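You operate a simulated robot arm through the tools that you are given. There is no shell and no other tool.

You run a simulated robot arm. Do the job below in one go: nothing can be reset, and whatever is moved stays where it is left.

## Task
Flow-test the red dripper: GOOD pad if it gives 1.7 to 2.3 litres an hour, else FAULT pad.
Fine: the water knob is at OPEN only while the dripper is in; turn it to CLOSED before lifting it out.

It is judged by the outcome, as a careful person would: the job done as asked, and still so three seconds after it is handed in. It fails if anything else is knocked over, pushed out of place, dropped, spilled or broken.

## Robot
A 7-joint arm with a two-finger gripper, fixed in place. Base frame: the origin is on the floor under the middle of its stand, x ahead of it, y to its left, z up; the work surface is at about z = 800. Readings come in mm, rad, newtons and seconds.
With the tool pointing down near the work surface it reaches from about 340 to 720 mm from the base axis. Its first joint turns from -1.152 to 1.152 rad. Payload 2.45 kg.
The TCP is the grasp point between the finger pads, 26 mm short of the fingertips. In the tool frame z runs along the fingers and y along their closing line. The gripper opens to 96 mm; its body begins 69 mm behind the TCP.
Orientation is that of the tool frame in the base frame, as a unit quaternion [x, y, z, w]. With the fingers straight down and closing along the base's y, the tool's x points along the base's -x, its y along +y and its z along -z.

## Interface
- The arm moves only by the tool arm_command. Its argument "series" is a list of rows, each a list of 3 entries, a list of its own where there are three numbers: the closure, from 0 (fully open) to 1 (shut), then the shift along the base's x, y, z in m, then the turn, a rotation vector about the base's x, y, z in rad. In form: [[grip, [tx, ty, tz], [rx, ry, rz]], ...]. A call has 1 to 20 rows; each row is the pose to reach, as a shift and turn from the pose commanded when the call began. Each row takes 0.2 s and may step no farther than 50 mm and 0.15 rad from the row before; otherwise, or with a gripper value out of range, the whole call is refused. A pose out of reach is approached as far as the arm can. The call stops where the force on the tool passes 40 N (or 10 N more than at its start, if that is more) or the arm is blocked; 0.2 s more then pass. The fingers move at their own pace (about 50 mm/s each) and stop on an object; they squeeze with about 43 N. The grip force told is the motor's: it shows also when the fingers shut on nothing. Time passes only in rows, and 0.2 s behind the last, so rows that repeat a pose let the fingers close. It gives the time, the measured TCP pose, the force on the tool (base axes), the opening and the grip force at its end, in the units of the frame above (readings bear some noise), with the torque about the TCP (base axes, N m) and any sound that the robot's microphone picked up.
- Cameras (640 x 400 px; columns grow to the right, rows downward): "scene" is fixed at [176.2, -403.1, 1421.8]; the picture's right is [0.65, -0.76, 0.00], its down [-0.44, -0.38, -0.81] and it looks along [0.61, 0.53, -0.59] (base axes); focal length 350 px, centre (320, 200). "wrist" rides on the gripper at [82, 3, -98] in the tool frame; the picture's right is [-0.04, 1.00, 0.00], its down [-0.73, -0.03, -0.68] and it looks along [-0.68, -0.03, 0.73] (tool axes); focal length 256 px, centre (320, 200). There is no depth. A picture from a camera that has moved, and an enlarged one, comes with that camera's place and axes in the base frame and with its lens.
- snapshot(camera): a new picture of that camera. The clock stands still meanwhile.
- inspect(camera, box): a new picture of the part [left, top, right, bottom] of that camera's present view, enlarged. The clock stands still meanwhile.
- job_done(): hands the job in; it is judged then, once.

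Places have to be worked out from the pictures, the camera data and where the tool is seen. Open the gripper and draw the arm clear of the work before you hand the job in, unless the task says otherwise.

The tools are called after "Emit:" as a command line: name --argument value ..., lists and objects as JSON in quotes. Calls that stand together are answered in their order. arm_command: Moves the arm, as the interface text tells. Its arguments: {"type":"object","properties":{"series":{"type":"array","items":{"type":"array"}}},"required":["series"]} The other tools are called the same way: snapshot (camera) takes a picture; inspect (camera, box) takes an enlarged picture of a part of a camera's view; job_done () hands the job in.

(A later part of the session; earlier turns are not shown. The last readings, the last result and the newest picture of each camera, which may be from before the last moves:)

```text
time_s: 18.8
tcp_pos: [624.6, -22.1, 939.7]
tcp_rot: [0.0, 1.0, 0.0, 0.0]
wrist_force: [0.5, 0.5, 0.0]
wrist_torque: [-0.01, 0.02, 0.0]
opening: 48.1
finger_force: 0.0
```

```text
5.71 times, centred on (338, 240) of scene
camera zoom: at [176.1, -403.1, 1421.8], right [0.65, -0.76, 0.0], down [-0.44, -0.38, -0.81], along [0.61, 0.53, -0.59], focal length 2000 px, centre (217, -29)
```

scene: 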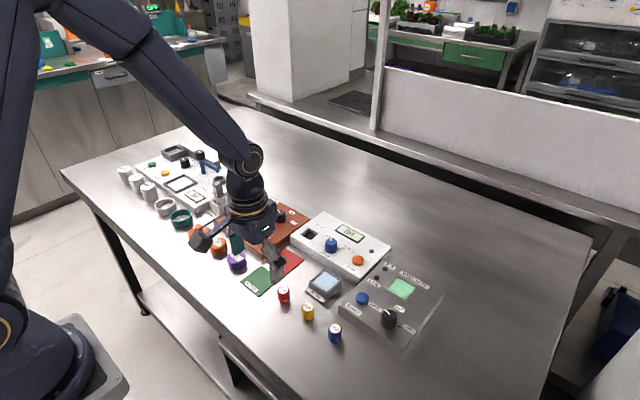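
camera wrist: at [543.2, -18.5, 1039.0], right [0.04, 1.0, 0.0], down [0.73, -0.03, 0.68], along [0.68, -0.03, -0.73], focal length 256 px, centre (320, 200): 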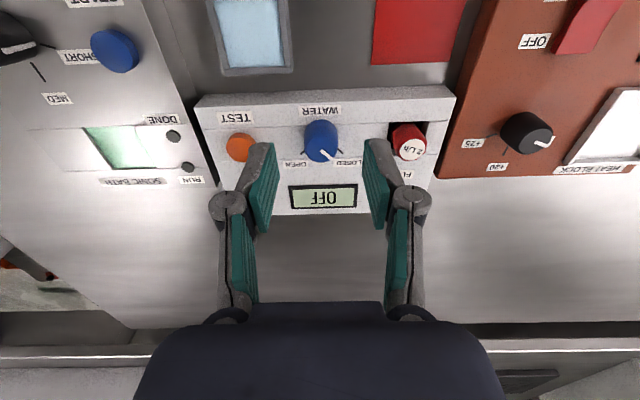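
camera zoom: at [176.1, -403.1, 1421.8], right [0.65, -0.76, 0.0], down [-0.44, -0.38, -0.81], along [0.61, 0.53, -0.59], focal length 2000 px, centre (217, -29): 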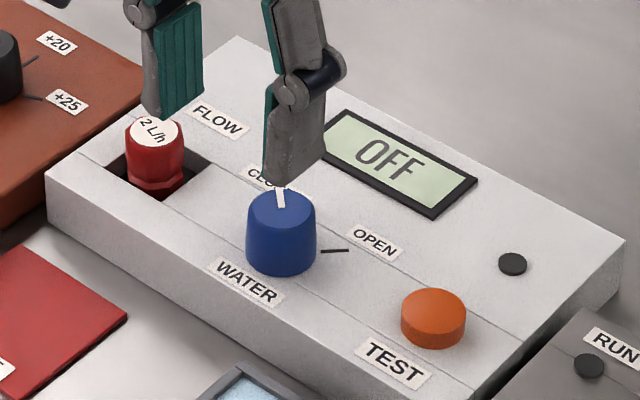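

The knob is at about (656.4, -22.7), top z≈857, tapered ~31→26 mm, pointer at +45° (CLOSED); the OPEN tick is at −45°, so it needs a 90° clockwise turn. I pre-rotate the gripper +45° above the knob at z≈905 and check centring.

Emit:
arm_command --series '[[0.5, [0.005, 0.0, 0.0], [0, 0, 0.13]], [0.5, [0.01, 0.0, 0.0], [0, 0, 0.26]], [0.5, [0.015, 0.0, -0.005], [0, 0, 0.39]], [0.5, [0.02, -0.001, -0.015], [0, 0, 0.52]], [0.5, [0.026, -0.001, -0.025], [0, 0, 0.65]], [0.5, [0.0315, -0.001, -0.035], [0, 0, 0.785]], [0.5, [0.0315, -0.001, -0.035], [0, 0, 0.785]]]'

Emit:
snapshot --camera "wrist"

Emit:
inspect --camera "wrist" --box '[240, 100, 400, 200]'

Emit:
inspect --camera "scene" --box '[282, 205, 394, 275]'

```text
time_s: 20.4
tcp_pos: [656.0, -21.3, 907.8]
tcp_rot: [-0.384, 0.924, 0.0, 0.0]
wrist_force: [-0.2, -0.1, 1.0]
wrist_torque: [-0.01, 0.0, -0.03]
opening: 48.1
finger_force: 0.1
```

```text
taken
camera wrist: at [596.2, -78.9, 1004.6], right [-0.68, 0.73, 0.0], down [0.54, 0.5, 0.68], along [0.5, 0.46, -0.73], focal length 256 px, centre (320, 200)
```

wrist: 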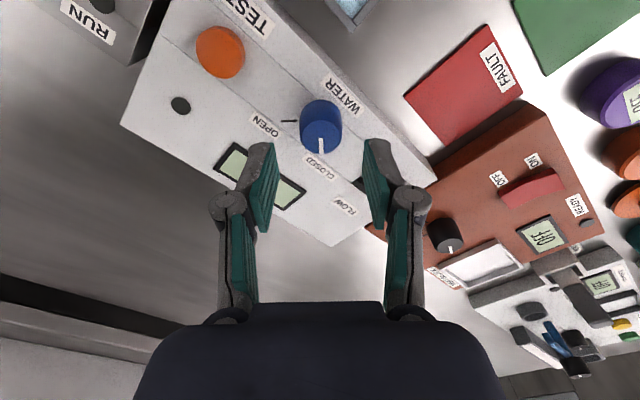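

```text
4.00 times, centred on (320, 150) of wrist
camera zoom: at [596.2, -78.9, 1004.6], right [-0.68, 0.73, 0.0], down [0.54, 0.5, 0.68], along [0.5, 0.46, -0.73], focal length 1024 px, centre (320, 400)
```

zoom: 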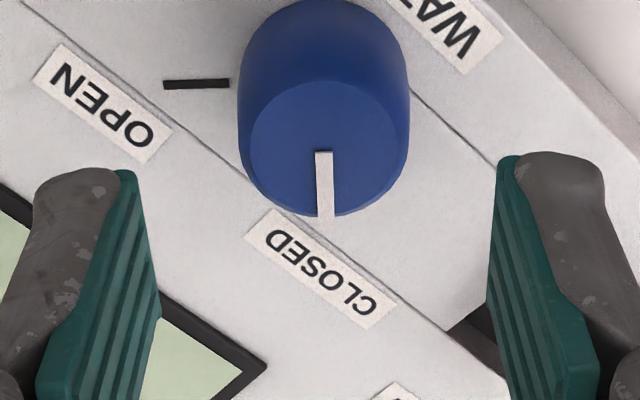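

```text
5.71 times, centred on (338, 240) of scene
camera zoom: at [176.2, -403.1, 1421.8], right [0.65, -0.76, 0.0], down [-0.44, -0.38, -0.81], along [0.61, 0.53, -0.59], focal length 2000 px, centre (217, -29)
```

zoom: 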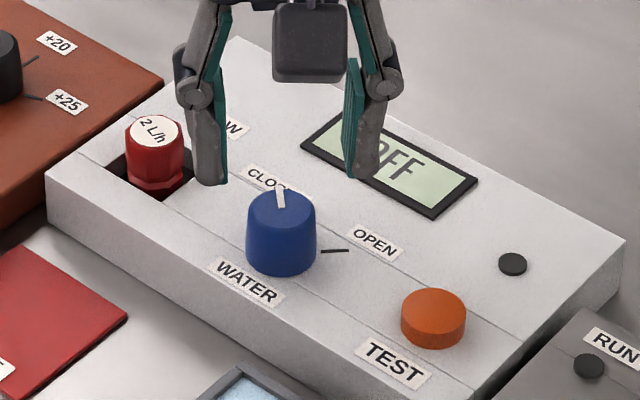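

The knob is centred under the gripper within about 0.5 mm with the fingers flanking it. I descend 45 mm (fingertips ~6 mm above the panel) and close on the knob.

Emit:
arm_command --series '[[0.5, [0, 0, -0.015], [0, 0, 0]], [0.5, [0, 0, -0.03], [0, 0, 0]], [0.5, [0, 0, -0.04], [0, 0, 0]], [0.5, [0, 0, -0.045], [0, 0, 0]], [0.5, [0, 0, -0.045], [0, 0, 0]], [0.65, [0, 0, -0.045], [0, 0, 0]], [0.7, [0, 0, -0.045], [0, 0, 0]], [0.8, [0, 0, -0.045], [0, 0, 0]], [1.0, [0, 0, -0.045], [0, 0, 0]], [1.0, [0, 0, -0.045], [0, 0, 0]]]'

Emit:
inspect --camera "wrist" --box '[240, 100, 400, 200]'

Emit:
inspect --camera "scene" --box '[282, 205, 394, 275]'

```text
time_s: 22.6
tcp_pos: [655.3, -23.5, 862.1]
tcp_rot: [-0.383, 0.924, 0.0, 0.0]
wrist_force: [6.0, -3.7, -3.0]
wrist_torque: [-0.03, -0.25, 0.0]
opening: 29.0
finger_force: 45.3
```

```text
4.00 times, centred on (320, 150) of wrist
camera zoom: at [595.6, -78.3, 959.7], right [-0.68, 0.74, 0.0], down [0.54, 0.5, 0.68], along [0.5, 0.46, -0.73], focal length 1024 px, centre (320, 400)
```

zoom: 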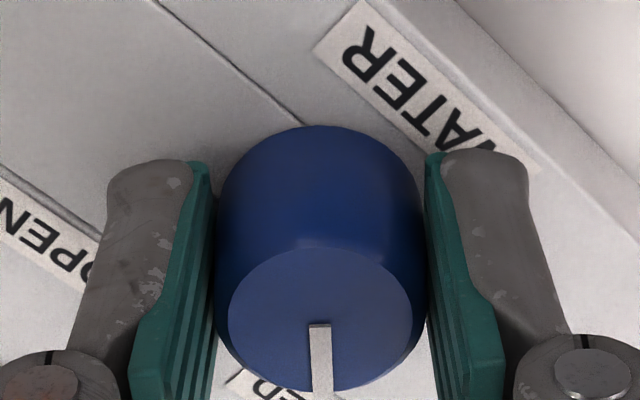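

```text
5.71 times, centred on (338, 240) of scene
camera zoom: at [176.4, -403.2, 1421.8], right [0.65, -0.76, 0.0], down [-0.44, -0.38, -0.81], along [0.61, 0.53, -0.59], focal length 2000 px, centre (217, -29)
```

zoom: 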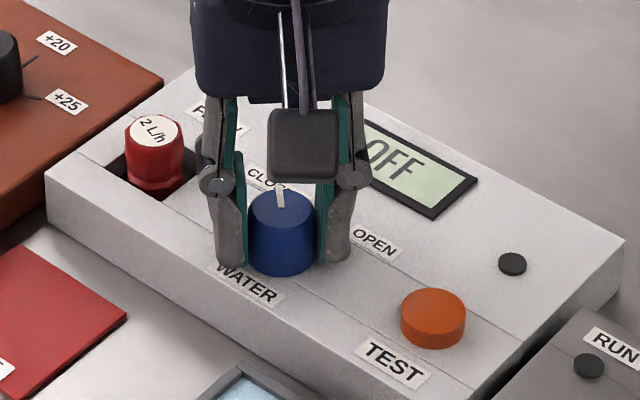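

The knob is gripped (29 mm, small 7 N side load) with the dripper in place. I now turn it 90° clockwise toward OPEN in small steps.

Emit:
arm_command --series '[[1, [0.0004, -0.0004, 0], [0, 0, -0.1]], [1, [0.0004, -0.0004, 0], [0, 0, -0.22]], [1, [0.0004, -0.0004, 0], [0, 0, -0.34]], [1, [0.0004, -0.0004, 0], [0, 0, -0.46]], [1, [0.0004, -0.0004, 0], [0, 0, -0.58]], [1, [0.0004, -0.0004, 0], [0, 0, -0.7]], [1, [0.0004, -0.0004, 0], [0, 0, -0.82]], [1, [0.0004, -0.0004, 0], [0, 0, -0.94]], [1, [0.0004, -0.0004, 0], [0, 0, -1.06]], [1, [0.0004, -0.0004, 0], [0, 0, -1.18]], [1, [0.0004, -0.0004, 0], [0, 0, -1.3]], [1, [0.0004, -0.0004, 0], [0, 0, -1.42]], [1, [0.0004, -0.0004, 0], [0, 0, -1.52]], [1, [0.0004, -0.0004, 0], [0, 0, -1.571]], [1, [0.0004, -0.0004, 0], [0, 0, -1.571]]]'

Emit:
snapshot --camera "wrist"

Emit:
inspect --camera "wrist" --box '[240, 100, 400, 200]'

Emit:
inspect --camera "scene" --box '[282, 205, 394, 275]'

```text
time_s: 25.8
tcp_pos: [657.0, -20.7, 861.8]
tcp_rot: [0.383, 0.924, 0.002, 0.0]
wrist_force: [-0.7, 18.1, 14.2]
wrist_torque: [0.55, 0.1, 0.16]
opening: 28.9
finger_force: 45.5
```

```text
taken
camera wrist: at [600.2, 38.3, 959.8], right [0.74, 0.68, 0.0], down [0.5, -0.54, 0.68], along [0.46, -0.5, -0.73], focal length 256 px, centre (320, 200)
```

wrist: 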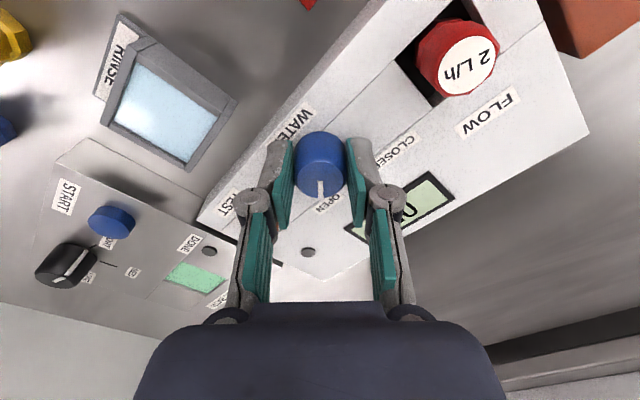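

```text
4.00 times, centred on (320, 150) of wrist
camera zoom: at [600.2, 38.3, 959.8], right [0.74, 0.68, 0.0], down [0.5, -0.54, 0.68], along [0.46, -0.5, -0.73], focal length 1024 px, centre (320, 400)
```

zoom: 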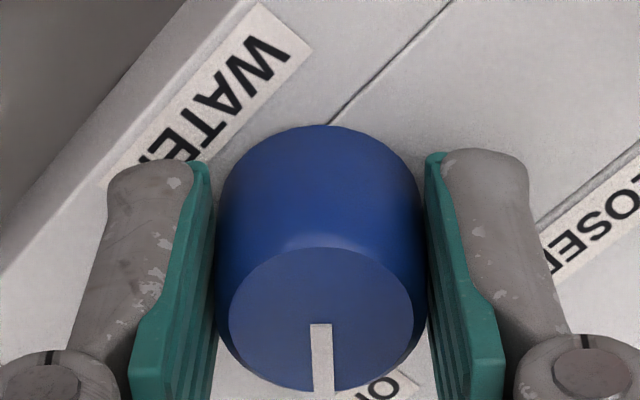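

```text
5.71 times, centred on (338, 240) of scene
camera zoom: at [175.9, -402.7, 1422.0], right [0.65, -0.76, 0.0], down [-0.44, -0.38, -0.81], along [0.61, 0.53, -0.59], focal length 2000 px, centre (217, -29)
```

zoom: 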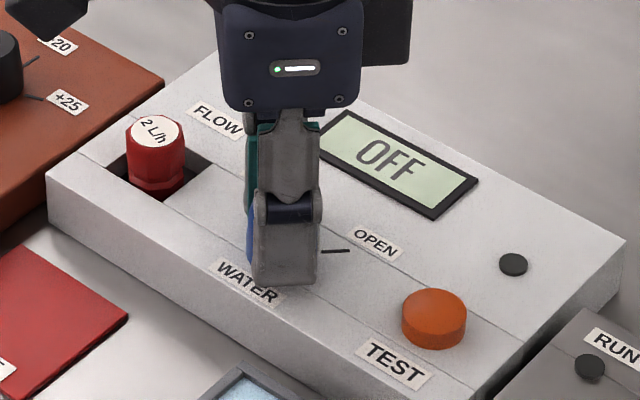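

The knob turned with the grip and the pointer now aims at −45° (OPEN); there's an 18 N sideways load. I'll relax it by shifting 1 mm in +y and 0.5 mm up, then check before releasing.

Emit:
arm_command --series '[[1, [0.0, 0.0005, 0.0003], [0, 0, 0]], [1, [0.0, 0.001, 0.0005], [0, 0, 0]], [1, [0.0, 0.001, 0.0005], [0, 0, 0]]]'

```text
time_s: 26.6
tcp_pos: [656.7, -22.4, 862.0]
tcp_rot: [0.383, 0.924, 0.001, 0.0]
wrist_force: [3.9, 16.5, 7.2]
wrist_torque: [0.33, -0.35, 0.06]
opening: 28.9
finger_force: 44.3
```

The load is modest, so I release the knob by opening to about 48 mm and rise straight up, then check the pointer.

Emit:
arm_command --series '[[0.7, [0, 0, 0.0], [0, 0, 0]], [0.6, [0, 0, 0.0], [0, 0, 0]], [0.5, [0, 0, 0.0], [0, 0, 0]], [0.5, [0, 0, 0.0], [0, 0, 0]], [0.5, [0, 0, 0.015], [0, 0, 0]], [0.5, [0, 0, 0.04], [0, 0, 0]], [0.5, [0, 0, 0.07], [0, 0, 0]], [0.5, [0, 0, 0.07], [0, 0, 0]]]'

Emit:
snapshot --camera "wrist"

Emit:
inspect --camera "scene" --box '[282, 205, 394, 275]'

Emit:
inspect --camera "wrist" --box '[240, 80, 400, 180]'

```text
time_s: 28.4
tcp_pos: [656.0, -22.6, 932.3]
tcp_rot: [0.382, 0.924, 0.0, -0.001]
wrist_force: [1.1, 0.4, 0.0]
wrist_torque: [0.01, 0.0, -0.01]
opening: 48.0
finger_force: 0.0
```

```text
taken
camera wrist: at [599.7, 38.0, 1030.8], right [0.74, 0.68, 0.0], down [0.5, -0.54, 0.68], along [0.46, -0.5, -0.73], focal length 256 px, centre (320, 200)
```

wrist: 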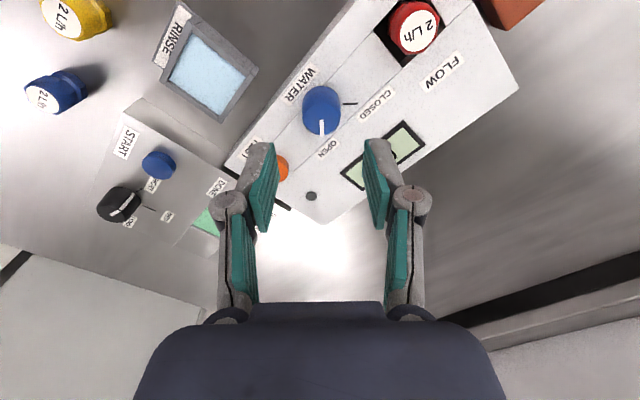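

```text
5.71 times, centred on (338, 240) of scene
camera zoom: at [176.2, -403.1, 1421.8], right [0.65, -0.76, 0.0], down [-0.44, -0.38, -0.81], along [0.61, 0.53, -0.59], focal length 2000 px, centre (217, -29)
```

zoom: 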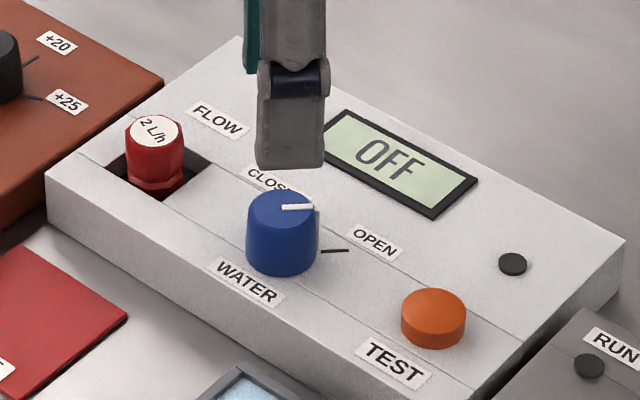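

```text
4.00 times, centred on (320, 130) of wrist
camera zoom: at [599.7, 38.0, 1030.8], right [0.74, 0.68, 0.0], down [0.5, -0.54, 0.68], along [0.46, -0.5, -0.73], focal length 1024 px, centre (320, 480)
```

zoom: 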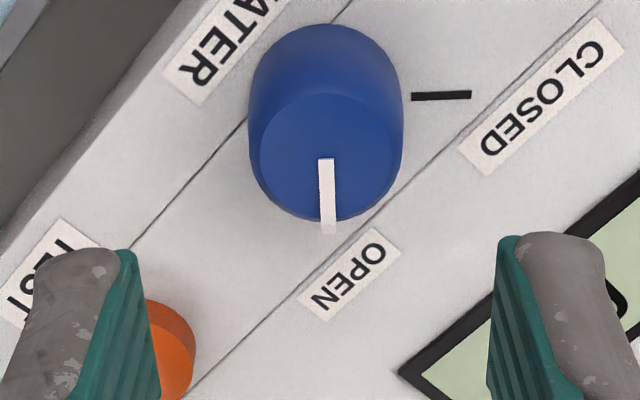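

The knob pointer is now in line with the OPEN tick and the dripper is undisturbed. Next I turn the gripper back to zero yaw, close it, and move above the orange TEST button (about (664, -94)) to locate it precisely.

Emit:
arm_command --series '[[0.5, [0.0, -0.01, 0.0], [0, 0, 0.13]], [0.6, [-0.005, -0.025, 0.0], [0, 0, 0.26]], [0.8, [-0.01, -0.04, 0.0], [0, 0, 0.39]], [1, [-0.015, -0.055, 0.0], [0, 0, 0.52]], [1, [-0.02, -0.065, 0.0], [0, 0, 0.65]], [1, [-0.02, -0.072, 0.0], [0, 0, 0.785]], [1, [-0.02, -0.072, 0.0], [0, 0, 0.785]], [1, [-0.02, -0.072, 0.0], [0, 0, 0.785]]]'

Emit:
snapshot --camera "wrist"

Emit:
inspect --camera "wrist" --box '[240, 90, 400, 190]'

Emit:
inspect --camera "scene" --box '[290, 205, 402, 275]'

```text
time_s: 30.2
tcp_pos: [633.9, -94.0, 932.9]
tcp_rot: [0.0, 1.0, 0.0, 0.0]
wrist_force: [0.2, 0.3, -0.1]
wrist_torque: [-0.03, 0.01, 0.0]
opening: 0.0
finger_force: 28.8
```

```text
taken
camera wrist: at [552.8, -90.8, 1030.8], right [0.04, 1.0, 0.0], down [0.73, -0.03, 0.68], along [0.68, -0.03, -0.73], focal length 256 px, centre (320, 200)
```

wrist: 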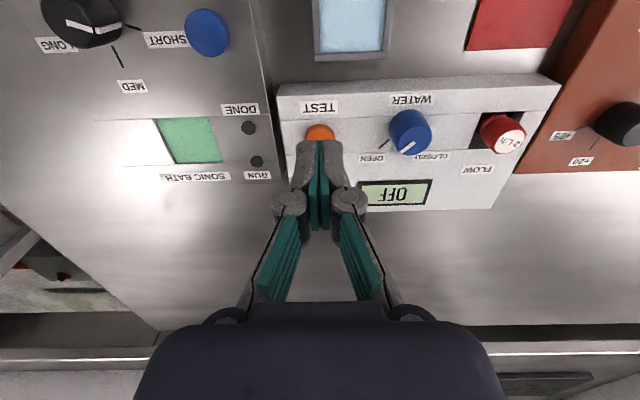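

```text
4.00 times, centred on (320, 140) of wrist
camera zoom: at [552.8, -90.8, 1030.8], right [0.04, 1.0, 0.0], down [0.73, -0.03, 0.68], along [0.68, -0.03, -0.73], focal length 1024 px, centre (320, 440)
```

zoom: 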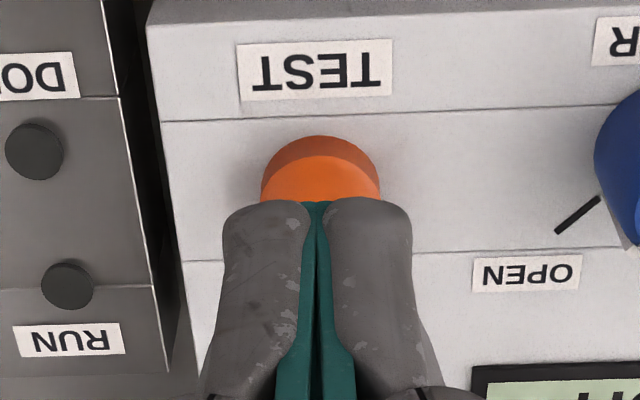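

```text
5.71 times, centred on (346, 240) of scene
camera zoom: at [176.2, -403.1, 1421.8], right [0.65, -0.76, 0.0], down [-0.44, -0.38, -0.81], along [0.61, 0.53, -0.59], focal length 2000 px, centre (171, -29)
```

zoom: 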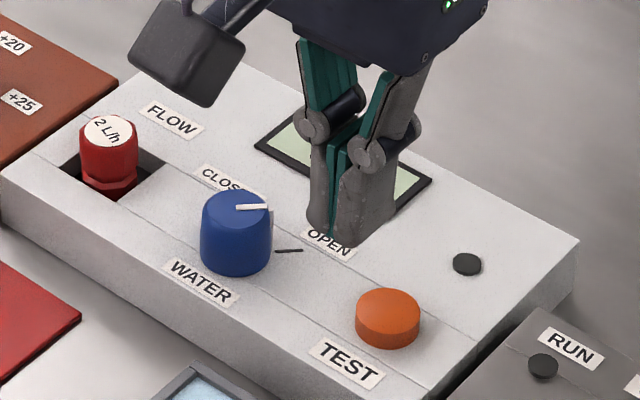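

The TEST button's top is at about (665, -95, z 838), ~25 mm across. I move the closed fingertips over it and down to about 5 mm above the button.

Emit:
arm_command --series '[[1, [0.016, -0.001, 0.0], [0, 0, 0]], [1, [0.0307, -0.0014, -0.01], [0, 0, 0]], [1, [0.0307, -0.0014, -0.03], [0, 0, 0]], [1, [0.0307, -0.0014, -0.05], [0, 0, 0]], [1, [0.0307, -0.0014, -0.0635], [0, 0, 0]], [1, [0.0307, -0.0014, -0.0635], [0, 0, 0]]]'

Emit:
inspect --camera "wrist" --box '[240, 90, 400, 190]'

Emit:
inspect --camera "scene" --box '[310, 215, 406, 275]'

```text
time_s: 31.6
tcp_pos: [665.5, -95.7, 868.9]
tcp_rot: [0.0, 1.0, 0.001, 0.0]
wrist_force: [0.5, 0.4, 0.4]
wrist_torque: [0.04, 0.02, -0.03]
opening: 0.0
finger_force: 28.5
```

```text
4.00 times, centred on (320, 140) of wrist
camera zoom: at [582.8, -92.8, 966.9], right [0.04, 1.0, 0.0], down [0.73, -0.03, 0.68], along [0.68, -0.03, -0.73], focal length 1024 px, centre (320, 440)
```

zoom: 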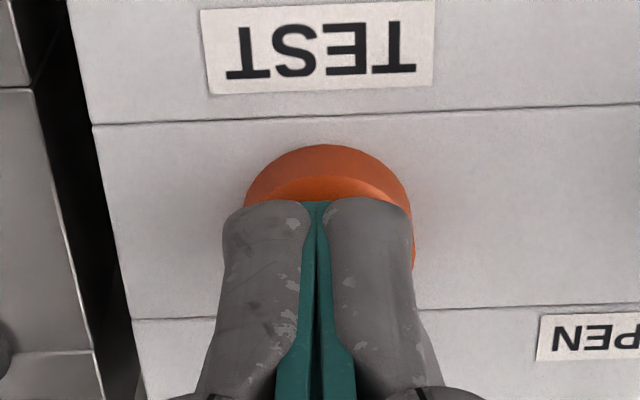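

```text
6.67 times, centred on (358, 245) of scene
camera zoom: at [176.2, -403.1, 1421.8], right [0.65, -0.76, 0.0], down [-0.44, -0.38, -0.81], along [0.61, 0.53, -0.59], focal length 2333 px, centre (67, -100)
```

zoom: 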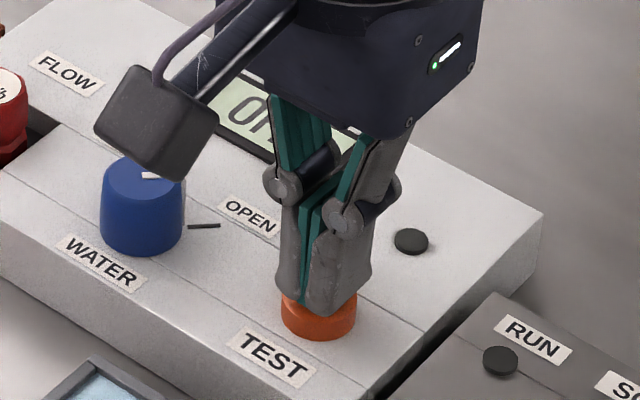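

The fingertips are squarely over the button. I press down in 1 mm steps to about 2–3 mm below the estimated button top.

Emit:
arm_command --series '[[1, [0, 0.001, -0.002], [0, 0, 0]], [1, [0, 0.001, -0.004], [0, 0, 0]], [1, [0, 0.001, -0.005], [0, 0, 0]], [1, [0, 0.001, -0.006], [0, 0, 0]], [1, [0, 0.001, -0.007], [0, 0, 0]], [1, [0, 0.001, -0.008], [0, 0, 0]]]'

Emit:
inspect --camera "scene" --box '[310, 205, 406, 265]'

Emit:
snapshot --camera "wrist"

```text
time_s: 33.0
tcp_pos: [665.6, -94.4, 860.3]
tcp_rot: [0.0, 1.0, 0.0, 0.0]
wrist_force: [-1.5, 0.6, 2.8]
wrist_torque: [0.02, 0.06, -0.03]
opening: 5.9
finger_force: 28.4
heard: click
```

```text
6.67 times, centred on (358, 235) of scene
camera zoom: at [176.1, -403.1, 1421.9], right [0.65, -0.76, 0.0], down [-0.44, -0.38, -0.81], along [0.61, 0.53, -0.59], focal length 2333 px, centre (67, -33)
```

zoom: 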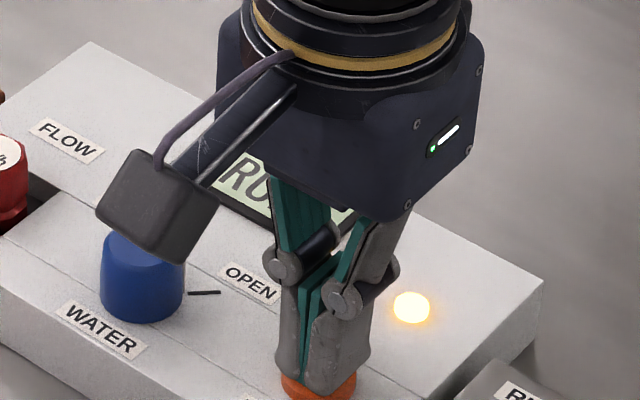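

```text
taken
camera wrist: at [584.8, -91.7, 958.4], right [0.04, 1.0, 0.0], down [0.73, -0.03, 0.68], along [0.68, -0.03, -0.73], focal length 256 px, centre (320, 200)
```

wrist: 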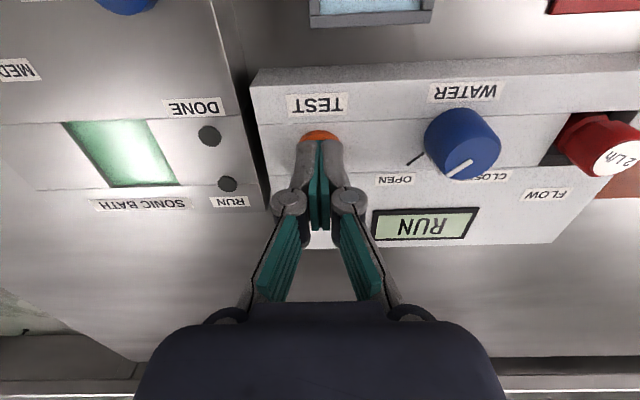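

A click, the lamp lit and the display shows RUN, so the test has started. I lift off the button and back away to watch the display.

Emit:
arm_command --series '[[1, [0, 0, 0.01], [0, 0, 0]], [1, [0, 0, 0.035], [0, 0, 0]], [1, [0, 0, 0.07], [0, 0, 0]], [1, [-0.03, 0.02, 0.09], [0, 0, 0]], [0.5, [-0.06, 0.05, 0.1], [0, 0, 0]], [0.5, [-0.08, 0.08, 0.1], [0, 0, 0]], [0.5, [-0.08, 0.08, 0.1], [0, 0, 0]]]'

Emit:
snapshot --camera "wrist"

Emit:
inspect --camera "scene" --box '[290, 205, 402, 275]'

```text
time_s: 34.6
tcp_pos: [587.3, -14.8, 960.8]
tcp_rot: [0.001, 1.0, -0.001, 0.0]
wrist_force: [-0.3, -0.3, -0.3]
wrist_torque: [0.0, -0.01, -0.01]
opening: 48.0
finger_force: 0.0
```

```text
taken
camera wrist: at [505.6, -11.7, 1059.0], right [0.04, 1.0, 0.0], down [0.73, -0.03, 0.68], along [0.68, -0.03, -0.73], focal length 256 px, centre (320, 200)
```

wrist: 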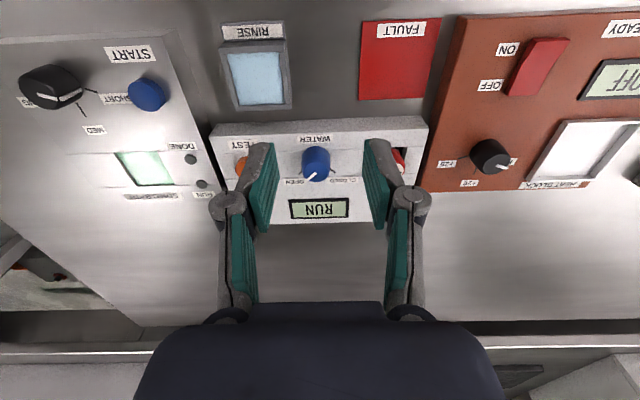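

```text
5.71 times, centred on (346, 240) of scene
camera zoom: at [176.2, -403.1, 1421.8], right [0.65, -0.76, 0.0], down [-0.44, -0.38, -0.81], along [0.61, 0.53, -0.59], focal length 2000 px, centre (171, -29)
```

zoom: 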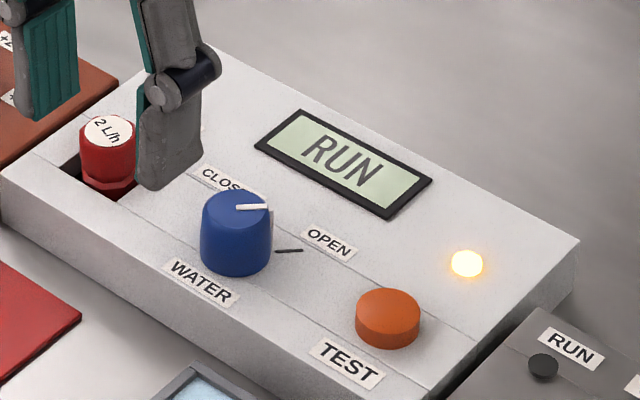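

The display reads RUN and the lamp is lit; the test is in progress. I hold still and wait about 3 s for the reading.

Emit:
arm_command --series '[[0.5, [0, 0, 0], [0, 0, 0]], [0.5, [0, 0, 0], [0, 0, 0]], [0.5, [0, 0, 0], [0, 0, 0]], [0.5, [0, 0, 0], [0, 0, 0]], [0.5, [0, 0, 0], [0, 0, 0]], [0.5, [0, 0, 0], [0, 0, 0]], [0.5, [0, 0, 0], [0, 0, 0]], [0.5, [0, 0, 0], [0, 0, 0]], [0.5, [0, 0, 0], [0, 0, 0]], [0.5, [0, 0, 0], [0, 0, 0]], [0.5, [0, 0, 0], [0, 0, 0]], [0.5, [0, 0, 0], [0, 0, 0]], [0.5, [0, 0, 0], [0, 0, 0]], [0.5, [0, 0, 0], [0, 0, 0]], [0.5, [0, 0, 0], [0, 0, 0]]]'

Emit:
inspect --camera "scene" --box '[290, 205, 402, 275]'

```text
time_s: 37.8
tcp_pos: [588.7, -16.1, 961.3]
tcp_rot: [0.001, 1.0, -0.001, 0.0]
wrist_force: [-0.7, -0.3, 0.2]
wrist_torque: [0.02, 0.02, 0.0]
opening: 48.2
finger_force: 0.1
```

```text
5.71 times, centred on (346, 240) of scene
camera zoom: at [176.2, -403.1, 1421.8], right [0.65, -0.76, 0.0], down [-0.44, -0.38, -0.81], along [0.61, 0.53, -0.59], focal length 2000 px, centre (171, -29)
```

zoom: 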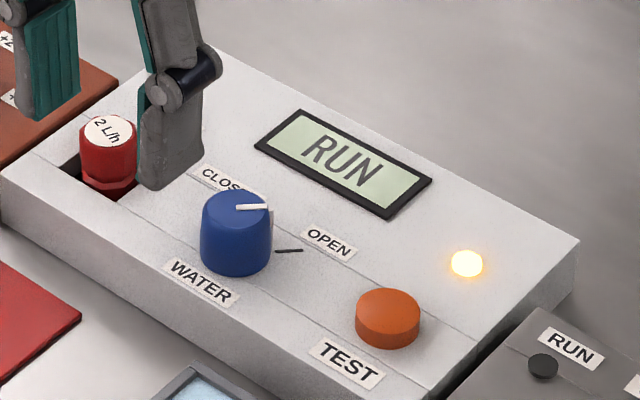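

Still RUN after about 5 s. I keep waiting 4 s more.

Emit:
arm_command --series '[[0.5, [0, 0, 0], [0, 0, 0]], [0.5, [0, 0, 0], [0, 0, 0]], [0.5, [0, 0, 0], [0, 0, 0]], [0.5, [0, 0, 0], [0, 0, 0]], [0.5, [0, 0, 0], [0, 0, 0]], [0.5, [0, 0, 0], [0, 0, 0]], [0.5, [0, 0, 0], [0, 0, 0]], [0.5, [0, 0, 0], [0, 0, 0]], [0.5, [0, 0, 0], [0, 0, 0]], [0.5, [0, 0, 0], [0, 0, 0]], [0.5, [0, 0, 0], [0, 0, 0]], [0.5, [0, 0, 0], [0, 0, 0]], [0.5, [0, 0, 0], [0, 0, 0]], [0.5, [0, 0, 0], [0, 0, 0]], [0.5, [0, 0, 0], [0, 0, 0]], [0.5, [0, 0, 0], [0, 0, 0]], [0.5, [0, 0, 0], [0, 0, 0]], [0.5, [0, 0, 0], [0, 0, 0]], [0.5, [0, 0, 0], [0, 0, 0]], [0.5, [0, 0, 0], [0, 0, 0]]]'

Emit:
inspect --camera "scene" --box '[290, 205, 402, 275]'

```text
time_s: 42.0
tcp_pos: [588.7, -15.3, 960.1]
tcp_rot: [0.0, 1.0, 0.001, 0.0]
wrist_force: [0.6, 0.7, -0.2]
wrist_torque: [0.03, 0.01, 0.01]
opening: 48.1
finger_force: 0.0
```

```text
5.71 times, centred on (346, 240) of scene
camera zoom: at [176.2, -403.1, 1421.8], right [0.65, -0.76, 0.0], down [-0.44, -0.38, -0.81], along [0.61, 0.53, -0.59], focal length 2000 px, centre (171, -29)
```

zoom: 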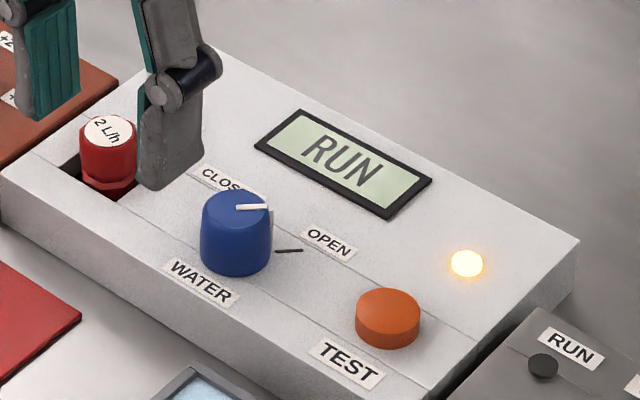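

Still RUN about 9 s in; I wait another 4 s.

Emit:
arm_command --series '[[0.5, [0, 0, 0], [0, 0, 0]], [0.5, [0, 0, 0], [0, 0, 0]], [0.5, [0, 0, 0], [0, 0, 0]], [0.5, [0, 0, 0], [0, 0, 0]], [0.5, [0, 0, 0], [0, 0, 0]], [0.5, [0, 0, 0], [0, 0, 0]], [0.5, [0, 0, 0], [0, 0, 0]], [0.5, [0, 0, 0], [0, 0, 0]], [0.5, [0, 0, 0], [0, 0, 0]], [0.5, [0, 0, 0], [0, 0, 0]], [0.5, [0, 0, 0], [0, 0, 0]], [0.5, [0, 0, 0], [0, 0, 0]], [0.5, [0, 0, 0], [0, 0, 0]], [0.5, [0, 0, 0], [0, 0, 0]], [0.5, [0, 0, 0], [0, 0, 0]], [0.5, [0, 0, 0], [0, 0, 0]], [0.5, [0, 0, 0], [0, 0, 0]], [0.5, [0, 0, 0], [0, 0, 0]], [0.5, [0, 0, 0], [0, 0, 0]], [0.5, [0, 0, 0], [0, 0, 0]]]'

Emit:
inspect --camera "scene" --box '[290, 205, 402, 275]'

```text
time_s: 46.2
tcp_pos: [587.5, -14.1, 961.7]
tcp_rot: [-0.001, 1.0, 0.0, -0.001]
wrist_force: [0.4, 0.1, -0.5]
wrist_torque: [0.01, 0.0, 0.0]
opening: 48.1
finger_force: 0.1
```

```text
5.71 times, centred on (346, 240) of scene
camera zoom: at [176.2, -403.1, 1421.8], right [0.65, -0.76, 0.0], down [-0.44, -0.38, -0.81], along [0.61, 0.53, -0.59], focal length 2000 px, centre (171, -29)
```

zoom: 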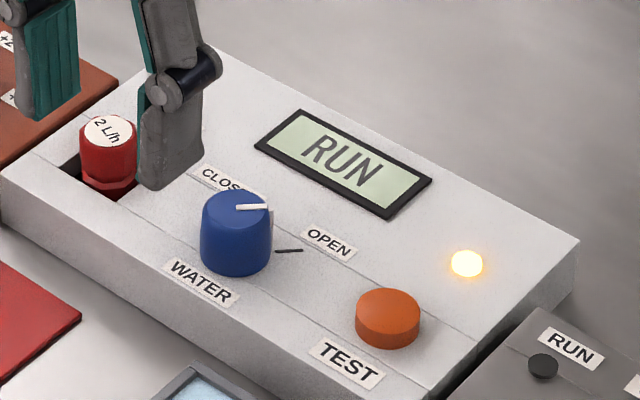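

The test is still running at about 13 s. I continue waiting.

Emit:
arm_command --series '[[0.5, [0, 0, 0], [0, 0, 0]], [0.5, [0, 0, 0], [0, 0, 0]], [0.5, [0, 0, 0], [0, 0, 0]], [0.5, [0, 0, 0], [0, 0, 0]], [0.5, [0, 0, 0], [0, 0, 0]], [0.5, [0, 0, 0], [0, 0, 0]], [0.5, [0, 0, 0], [0, 0, 0]], [0.5, [0, 0, 0], [0, 0, 0]], [0.5, [0, 0, 0], [0, 0, 0]], [0.5, [0, 0, 0], [0, 0, 0]], [0.5, [0, 0, 0], [0, 0, 0]], [0.5, [0, 0, 0], [0, 0, 0]], [0.5, [0, 0, 0], [0, 0, 0]], [0.5, [0, 0, 0], [0, 0, 0]], [0.5, [0, 0, 0], [0, 0, 0]], [0.5, [0, 0, 0], [0, 0, 0]], [0.5, [0, 0, 0], [0, 0, 0]], [0.5, [0, 0, 0], [0, 0, 0]], [0.5, [0, 0, 0], [0, 0, 0]], [0.5, [0, 0, 0], [0, 0, 0]]]'

Emit:
inspect --camera "scene" --box '[290, 205, 402, 275]'

```text
time_s: 50.4
tcp_pos: [587.0, -16.0, 960.0]
tcp_rot: [0.001, 1.0, 0.0, 0.0]
wrist_force: [0.4, 0.5, 0.6]
wrist_torque: [-0.07, 0.03, 0.0]
opening: 47.9
finger_force: 0.1
```

```text
5.71 times, centred on (346, 240) of scene
camera zoom: at [176.2, -403.1, 1421.8], right [0.65, -0.76, 0.0], down [-0.44, -0.38, -0.81], along [0.61, 0.53, -0.59], focal length 2000 px, centre (171, -29)
```

zoom: 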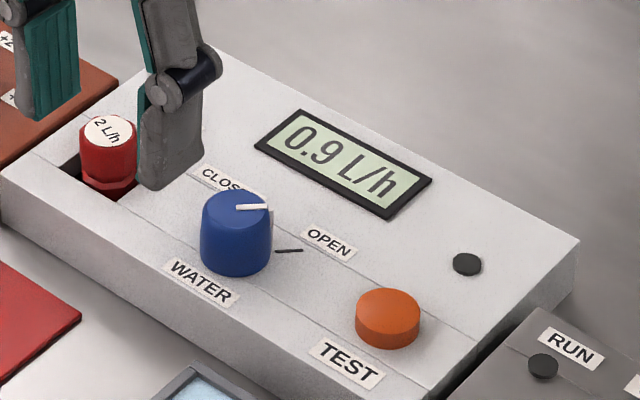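

The test finished with 0.9 L/h, which is outside 1.7–2.3. I double-check the digits and that the knob truly sat at OPEN before acting on it.

Emit:
inspect --camera "scene" --box '[330, 220, 370, 245]'

Emit:
inspect --camera "wrist" --box '[270, 130, 366, 190]'

Emit:
snapshot --camera "scene"

```text
16.00 times, centred on (350, 232) of scene
camera zoom: at [176.2, -403.1, 1421.8], right [0.65, -0.76, 0.0], down [-0.44, -0.38, -0.81], along [0.61, 0.53, -0.59], focal length 5600 px, centre (-160, -320)
```

zoom: 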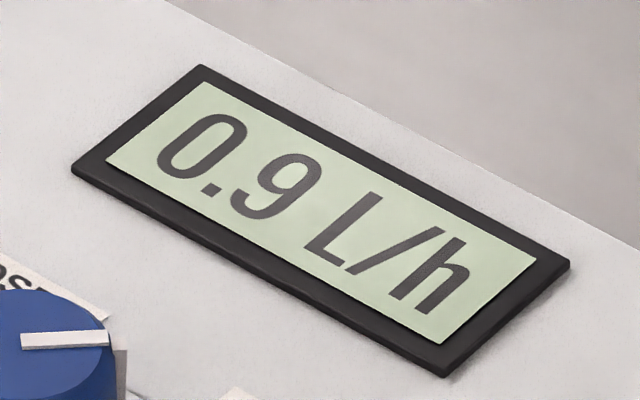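

```text
6.67 times, centred on (318, 160) of wrist
camera zoom: at [505.9, -12.0, 1059.0], right [0.04, 1.0, 0.0], down [0.73, -0.03, 0.68], along [0.68, -0.03, -0.73], focal length 1707 px, centre (333, 467)
```

zoom: 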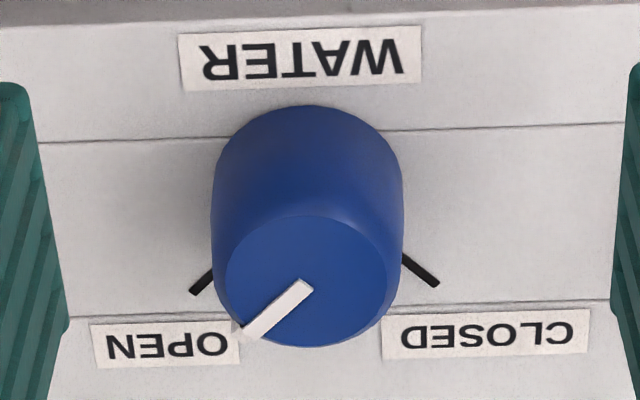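

```text
taken
```

scene: 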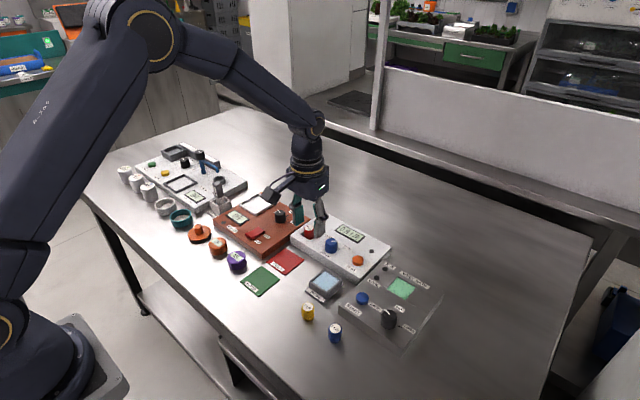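

The reading is a clear 0.9 L/h with the knob right at OPEN, so the red dripper goes to FAULT. First I close the water: I yaw −45° and move above the knob again.

Emit:
arm_command --series '[[0.5, [0.012, -0.001, 0.0], [0, 0, -0.13]], [0.5, [0.024, -0.002, 0.0], [0, 0, -0.26]], [0.5, [0.036, -0.003, -0.01], [0, 0, -0.39]], [0.5, [0.048, -0.005, -0.02], [0, 0, -0.52]], [0.5, [0.06, -0.006, -0.035], [0, 0, -0.65]], [0.5, [0.0686, -0.0069, -0.05], [0, 0, -0.785]], [0.5, [0.0686, -0.0069, -0.055], [0, 0, -0.785]], [0.5, [0.0686, -0.0069, -0.055], [0, 0, -0.785]]]'

Emit:
inspect --camera "wrist" --box '[240, 100, 400, 200]'

```text
time_s: 52.2
tcp_pos: [655.6, -21.9, 905.4]
tcp_rot: [0.383, 0.924, -0.001, 0.0]
wrist_force: [-0.9, -0.8, 0.3]
wrist_torque: [0.0, 0.0, 0.0]
opening: 47.9
finger_force: 0.1
```

```text
4.00 times, centred on (320, 150) of wrist
camera zoom: at [599.5, 38.5, 1003.2], right [0.74, 0.68, 0.0], down [0.5, -0.54, 0.68], along [0.46, -0.5, -0.73], focal length 1024 px, centre (320, 400)
```

zoom: 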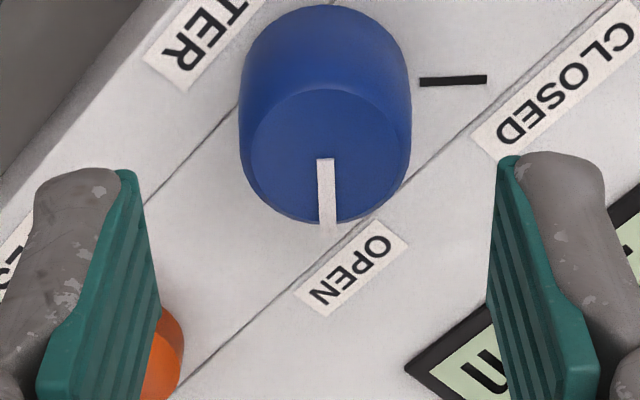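

The knob is centred within about 0.6 mm and the pointer is at OPEN. I descend with a 0.5 mm correction and close on it.

Emit:
arm_command --series '[[0.5, [0.0005, 0.0005, -0.015], [0, 0, 0]], [0.5, [0.0005, 0.0005, -0.03], [0, 0, 0]], [0.5, [0.0005, 0.0005, -0.039], [0, 0, 0]], [0.5, [0.0005, 0.0005, -0.044], [0, 0, 0]], [0.5, [0.0005, 0.0005, -0.044], [0, 0, 0]], [0.65, [0.0005, 0.0005, -0.044], [0, 0, 0]], [0.7, [0.0005, 0.0005, -0.044], [0, 0, 0]], [0.8, [0.0005, 0.0005, -0.044], [0, 0, 0]], [1.0, [0.0005, 0.0005, -0.044], [0, 0, 0]], [1.0, [0.0005, 0.0005, -0.044], [0, 0, 0]]]'

Emit:
inspect --camera "wrist" --box '[240, 100, 400, 200]'

```text
time_s: 54.4
tcp_pos: [655.3, -21.2, 861.4]
tcp_rot: [0.383, 0.924, -0.001, 0.001]
wrist_force: [3.9, 1.6, -1.8]
wrist_torque: [0.06, -0.13, 0.0]
opening: 28.9
finger_force: 44.9
```

```text
4.00 times, centred on (320, 150) of wrist
camera zoom: at [600.1, 38.9, 959.6], right [0.74, 0.68, 0.0], down [0.5, -0.54, 0.68], along [0.46, -0.5, -0.73], focal length 1024 px, centre (320, 400)
```

zoom: 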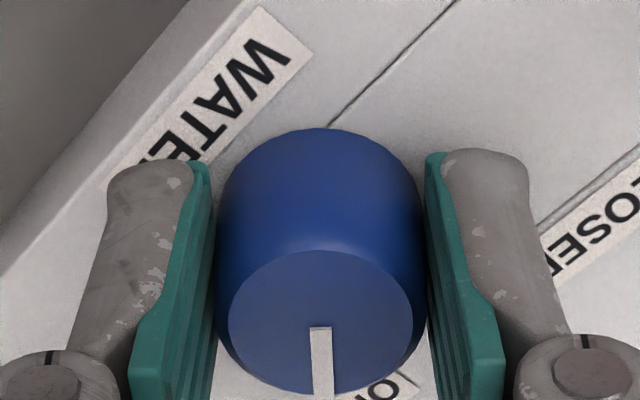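

Good grip with only about 4 N side load. I turn it 90° counter-clockwise back to CLOSED.

Emit:
arm_command --series '[[1, [0.0003, 0.0, 0], [0, 0, 0.1]], [1, [0.0003, 0.0, 0], [0, 0, 0.22]], [1, [0.0003, 0.0, 0], [0, 0, 0.34]], [1, [0.0003, 0.0, 0], [0, 0, 0.46]], [1, [0.0003, 0.0, 0], [0, 0, 0.58]], [1, [0.0003, 0.0, 0], [0, 0, 0.7]], [1, [0.0003, 0.0, 0], [0, 0, 0.82]], [1, [0.0003, 0.0, 0], [0, 0, 0.94]], [1, [0.0003, 0.0, 0], [0, 0, 1.06]], [1, [0.0003, 0.0, 0], [0, 0, 1.18]], [1, [0.0003, 0.0, 0], [0, 0, 1.3]], [1, [0.0003, 0.0, 0], [0, 0, 1.42]], [1, [0.0003, 0.0, 0], [0, 0, 1.52]], [1, [0.0003, 0.0, 0], [0, 0, 1.571]], [1, [0.0003, 0.0, 0], [0, 0, 1.571]]]'

Emit:
inspect --camera "wrist" --box '[240, 100, 400, 200]'

Emit:
inspect --camera "scene" --box '[290, 205, 402, 275]'

```text
time_s: 57.6
tcp_pos: [656.1, -23.3, 861.3]
tcp_rot: [-0.383, 0.924, -0.002, 0.001]
wrist_force: [-9.7, -20.5, 16.8]
wrist_torque: [-0.3, 0.08, -0.04]
opening: 29.3
finger_force: 44.9
```

```text
4.00 times, centred on (320, 150) of wrist
camera zoom: at [595.5, -78.1, 959.8], right [-0.68, 0.74, 0.0], down [0.54, 0.5, 0.68], along [0.5, 0.46, -0.74], focal length 1024 px, centre (320, 400)
```

zoom: 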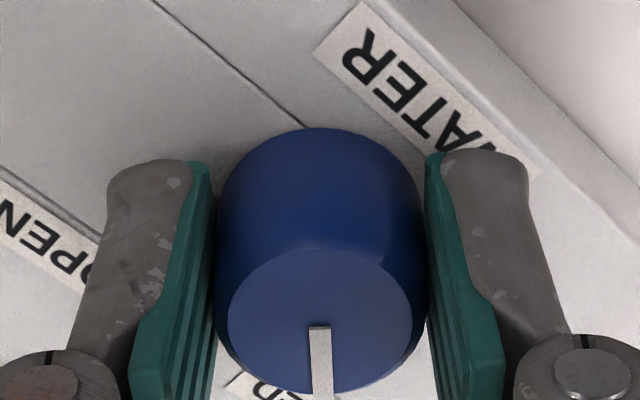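

```text
5.71 times, centred on (346, 240) of scene
camera zoom: at [175.6, -403.6, 1421.8], right [0.65, -0.76, 0.0], down [-0.44, -0.38, -0.81], along [0.61, 0.53, -0.59], focal length 2000 px, centre (171, -29)
```

zoom: 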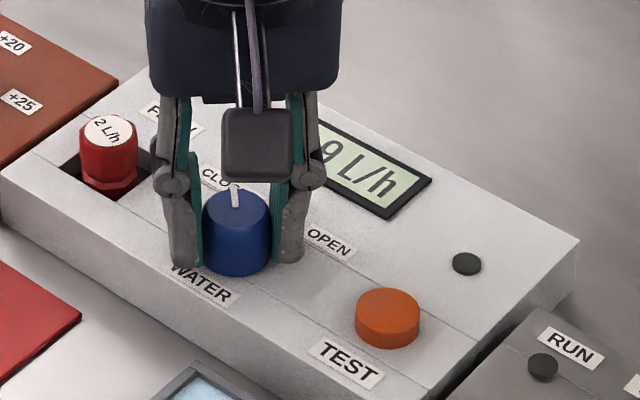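

The knob is back at CLOSED. I relax the load slightly, release, and rise to verify.

Emit:
arm_command --series '[[1, [-0.0005, -0.0008, 0.0005], [0, 0, 0]], [0.7, [-0.0005, -0.0008, 0.0005], [0, 0, 0]], [0.6, [-0.0005, -0.0008, 0.0005], [0, 0, 0]], [0.5, [-0.0005, -0.0008, 0.0005], [0, 0, 0]], [0.5, [-0.0005, -0.0008, 0.0005], [0, 0, 0]], [0.5, [-0.0005, -0.0008, 0.015], [0, 0, 0]], [0.5, [-0.0005, -0.0008, 0.04], [0, 0, 0]], [0.5, [-0.0005, -0.0008, 0.075], [0, 0, 0]], [0.5, [-0.0005, -0.0008, 0.075], [0, 0, 0]]]'

Emit:
inspect --camera "wrist" --box '[240, 80, 400, 180]'

Emit:
inspect --camera "scene" --box '[290, 205, 402, 275]'

```text
time_s: 59.6
tcp_pos: [656.4, -20.2, 936.8]
tcp_rot: [-0.383, 0.924, 0.001, -0.001]
wrist_force: [-1.0, -0.5, 0.0]
wrist_torque: [0.01, -0.01, 0.0]
opening: 48.0
finger_force: 0.0
```

```text
4.00 times, centred on (320, 130) of wrist
camera zoom: at [595.3, -76.1, 1035.0], right [-0.68, 0.73, 0.0], down [0.54, 0.5, 0.68], along [0.5, 0.46, -0.73], focal length 1024 px, centre (320, 480)
```

zoom: 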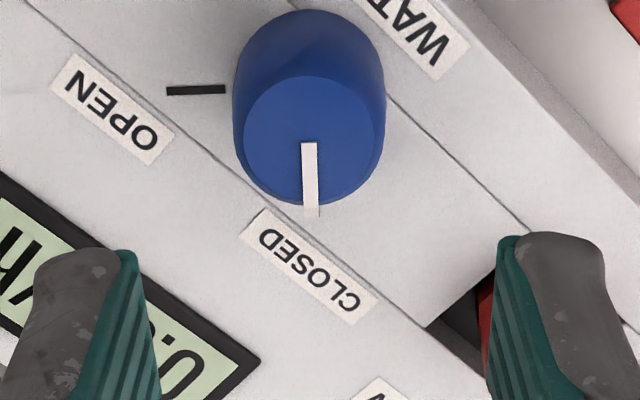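

```text
5.71 times, centred on (346, 240) of scene
camera zoom: at [176.2, -403.1, 1421.8], right [0.65, -0.76, 0.0], down [-0.44, -0.38, -0.81], along [0.61, 0.53, -0.59], focal length 2000 px, centre (171, -29)
```

zoom: 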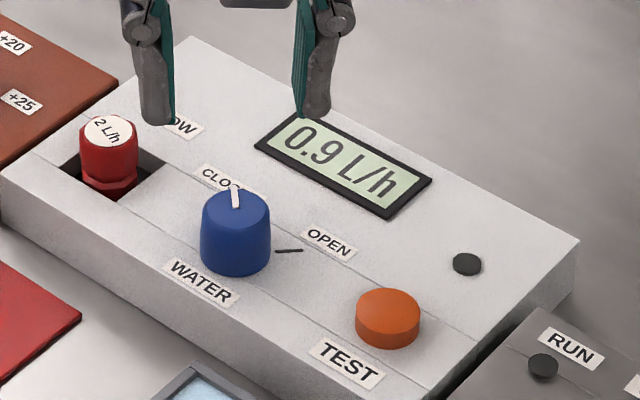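

Water knob is at CLOSED and the dripper undisturbed. Now I move above the dripper at zero yaw with the gripper opened to about 36 mm, and check alignment.

Emit:
arm_command --series '[[0.5, [0.0, 0.012, 0.0], [0, 0, -0.13]], [0.55, [0.002, 0.026, 0.0], [0, 0, -0.26]], [0.6, [0.004, 0.04, 0.0], [0, 0, -0.39]], [0.62, [0.006, 0.054, 0.0], [0, 0, -0.52]], [0.62, [0.0075, 0.067, -0.005], [0, 0, -0.65]], [0.62, [0.0078, 0.0758, -0.012], [0, 0, -0.785]], [0.62, [0.0078, 0.0758, -0.02], [0, 0, -0.785]], [0.62, [0.0078, 0.0758, -0.02], [0, 0, -0.785]]]'

Emit:
snapshot --camera "wrist"

Emit:
inspect --camera "wrist" --box '[240, 80, 400, 180]'

Emit:
inspect --camera "scene" --box '[270, 195, 350, 245]'

```text
time_s: 61.4
tcp_pos: [663.4, 55.5, 916.6]
tcp_rot: [0.0, 1.0, 0.0, 0.0]
wrist_force: [0.4, 0.2, -0.1]
wrist_torque: [-0.02, 0.01, 0.01]
opening: 36.7
finger_force: 0.1
```

```text
taken
camera wrist: at [581.0, 57.6, 1014.8], right [0.04, 1.0, 0.0], down [0.73, -0.03, 0.68], along [0.68, -0.03, -0.73], focal length 256 px, centre (320, 200)
```

wrist: 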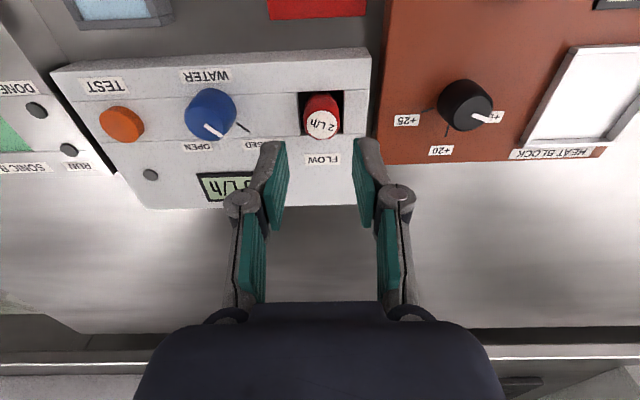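

```text
4.00 times, centred on (320, 130) of wrist
camera zoom: at [581.0, 57.6, 1014.8], right [0.04, 1.0, 0.0], down [0.73, -0.03, 0.68], along [0.68, -0.03, -0.73], focal length 1024 px, centre (320, 480)
```

zoom: 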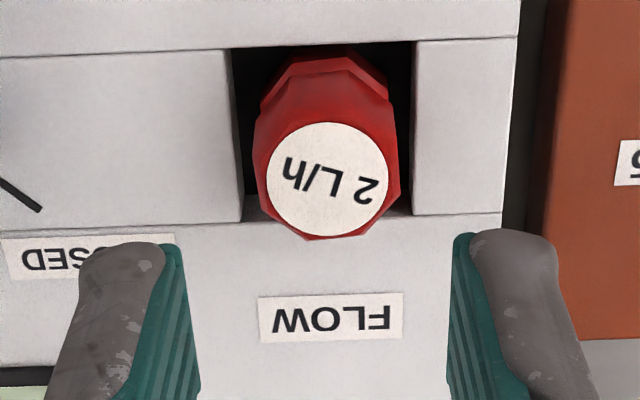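

```text
8.00 times, centred on (310, 220) of scene
camera zoom: at [176.2, -403.1, 1421.8], right [0.65, -0.76, 0.0], down [-0.44, -0.38, -0.81], along [0.61, 0.53, -0.59], focal length 2800 px, centre (400, 40)
```

zoom: 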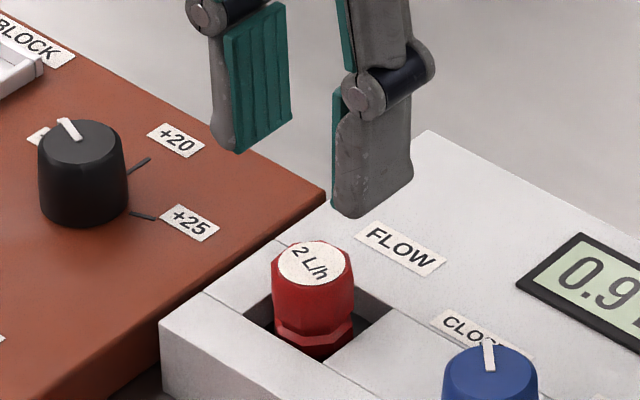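

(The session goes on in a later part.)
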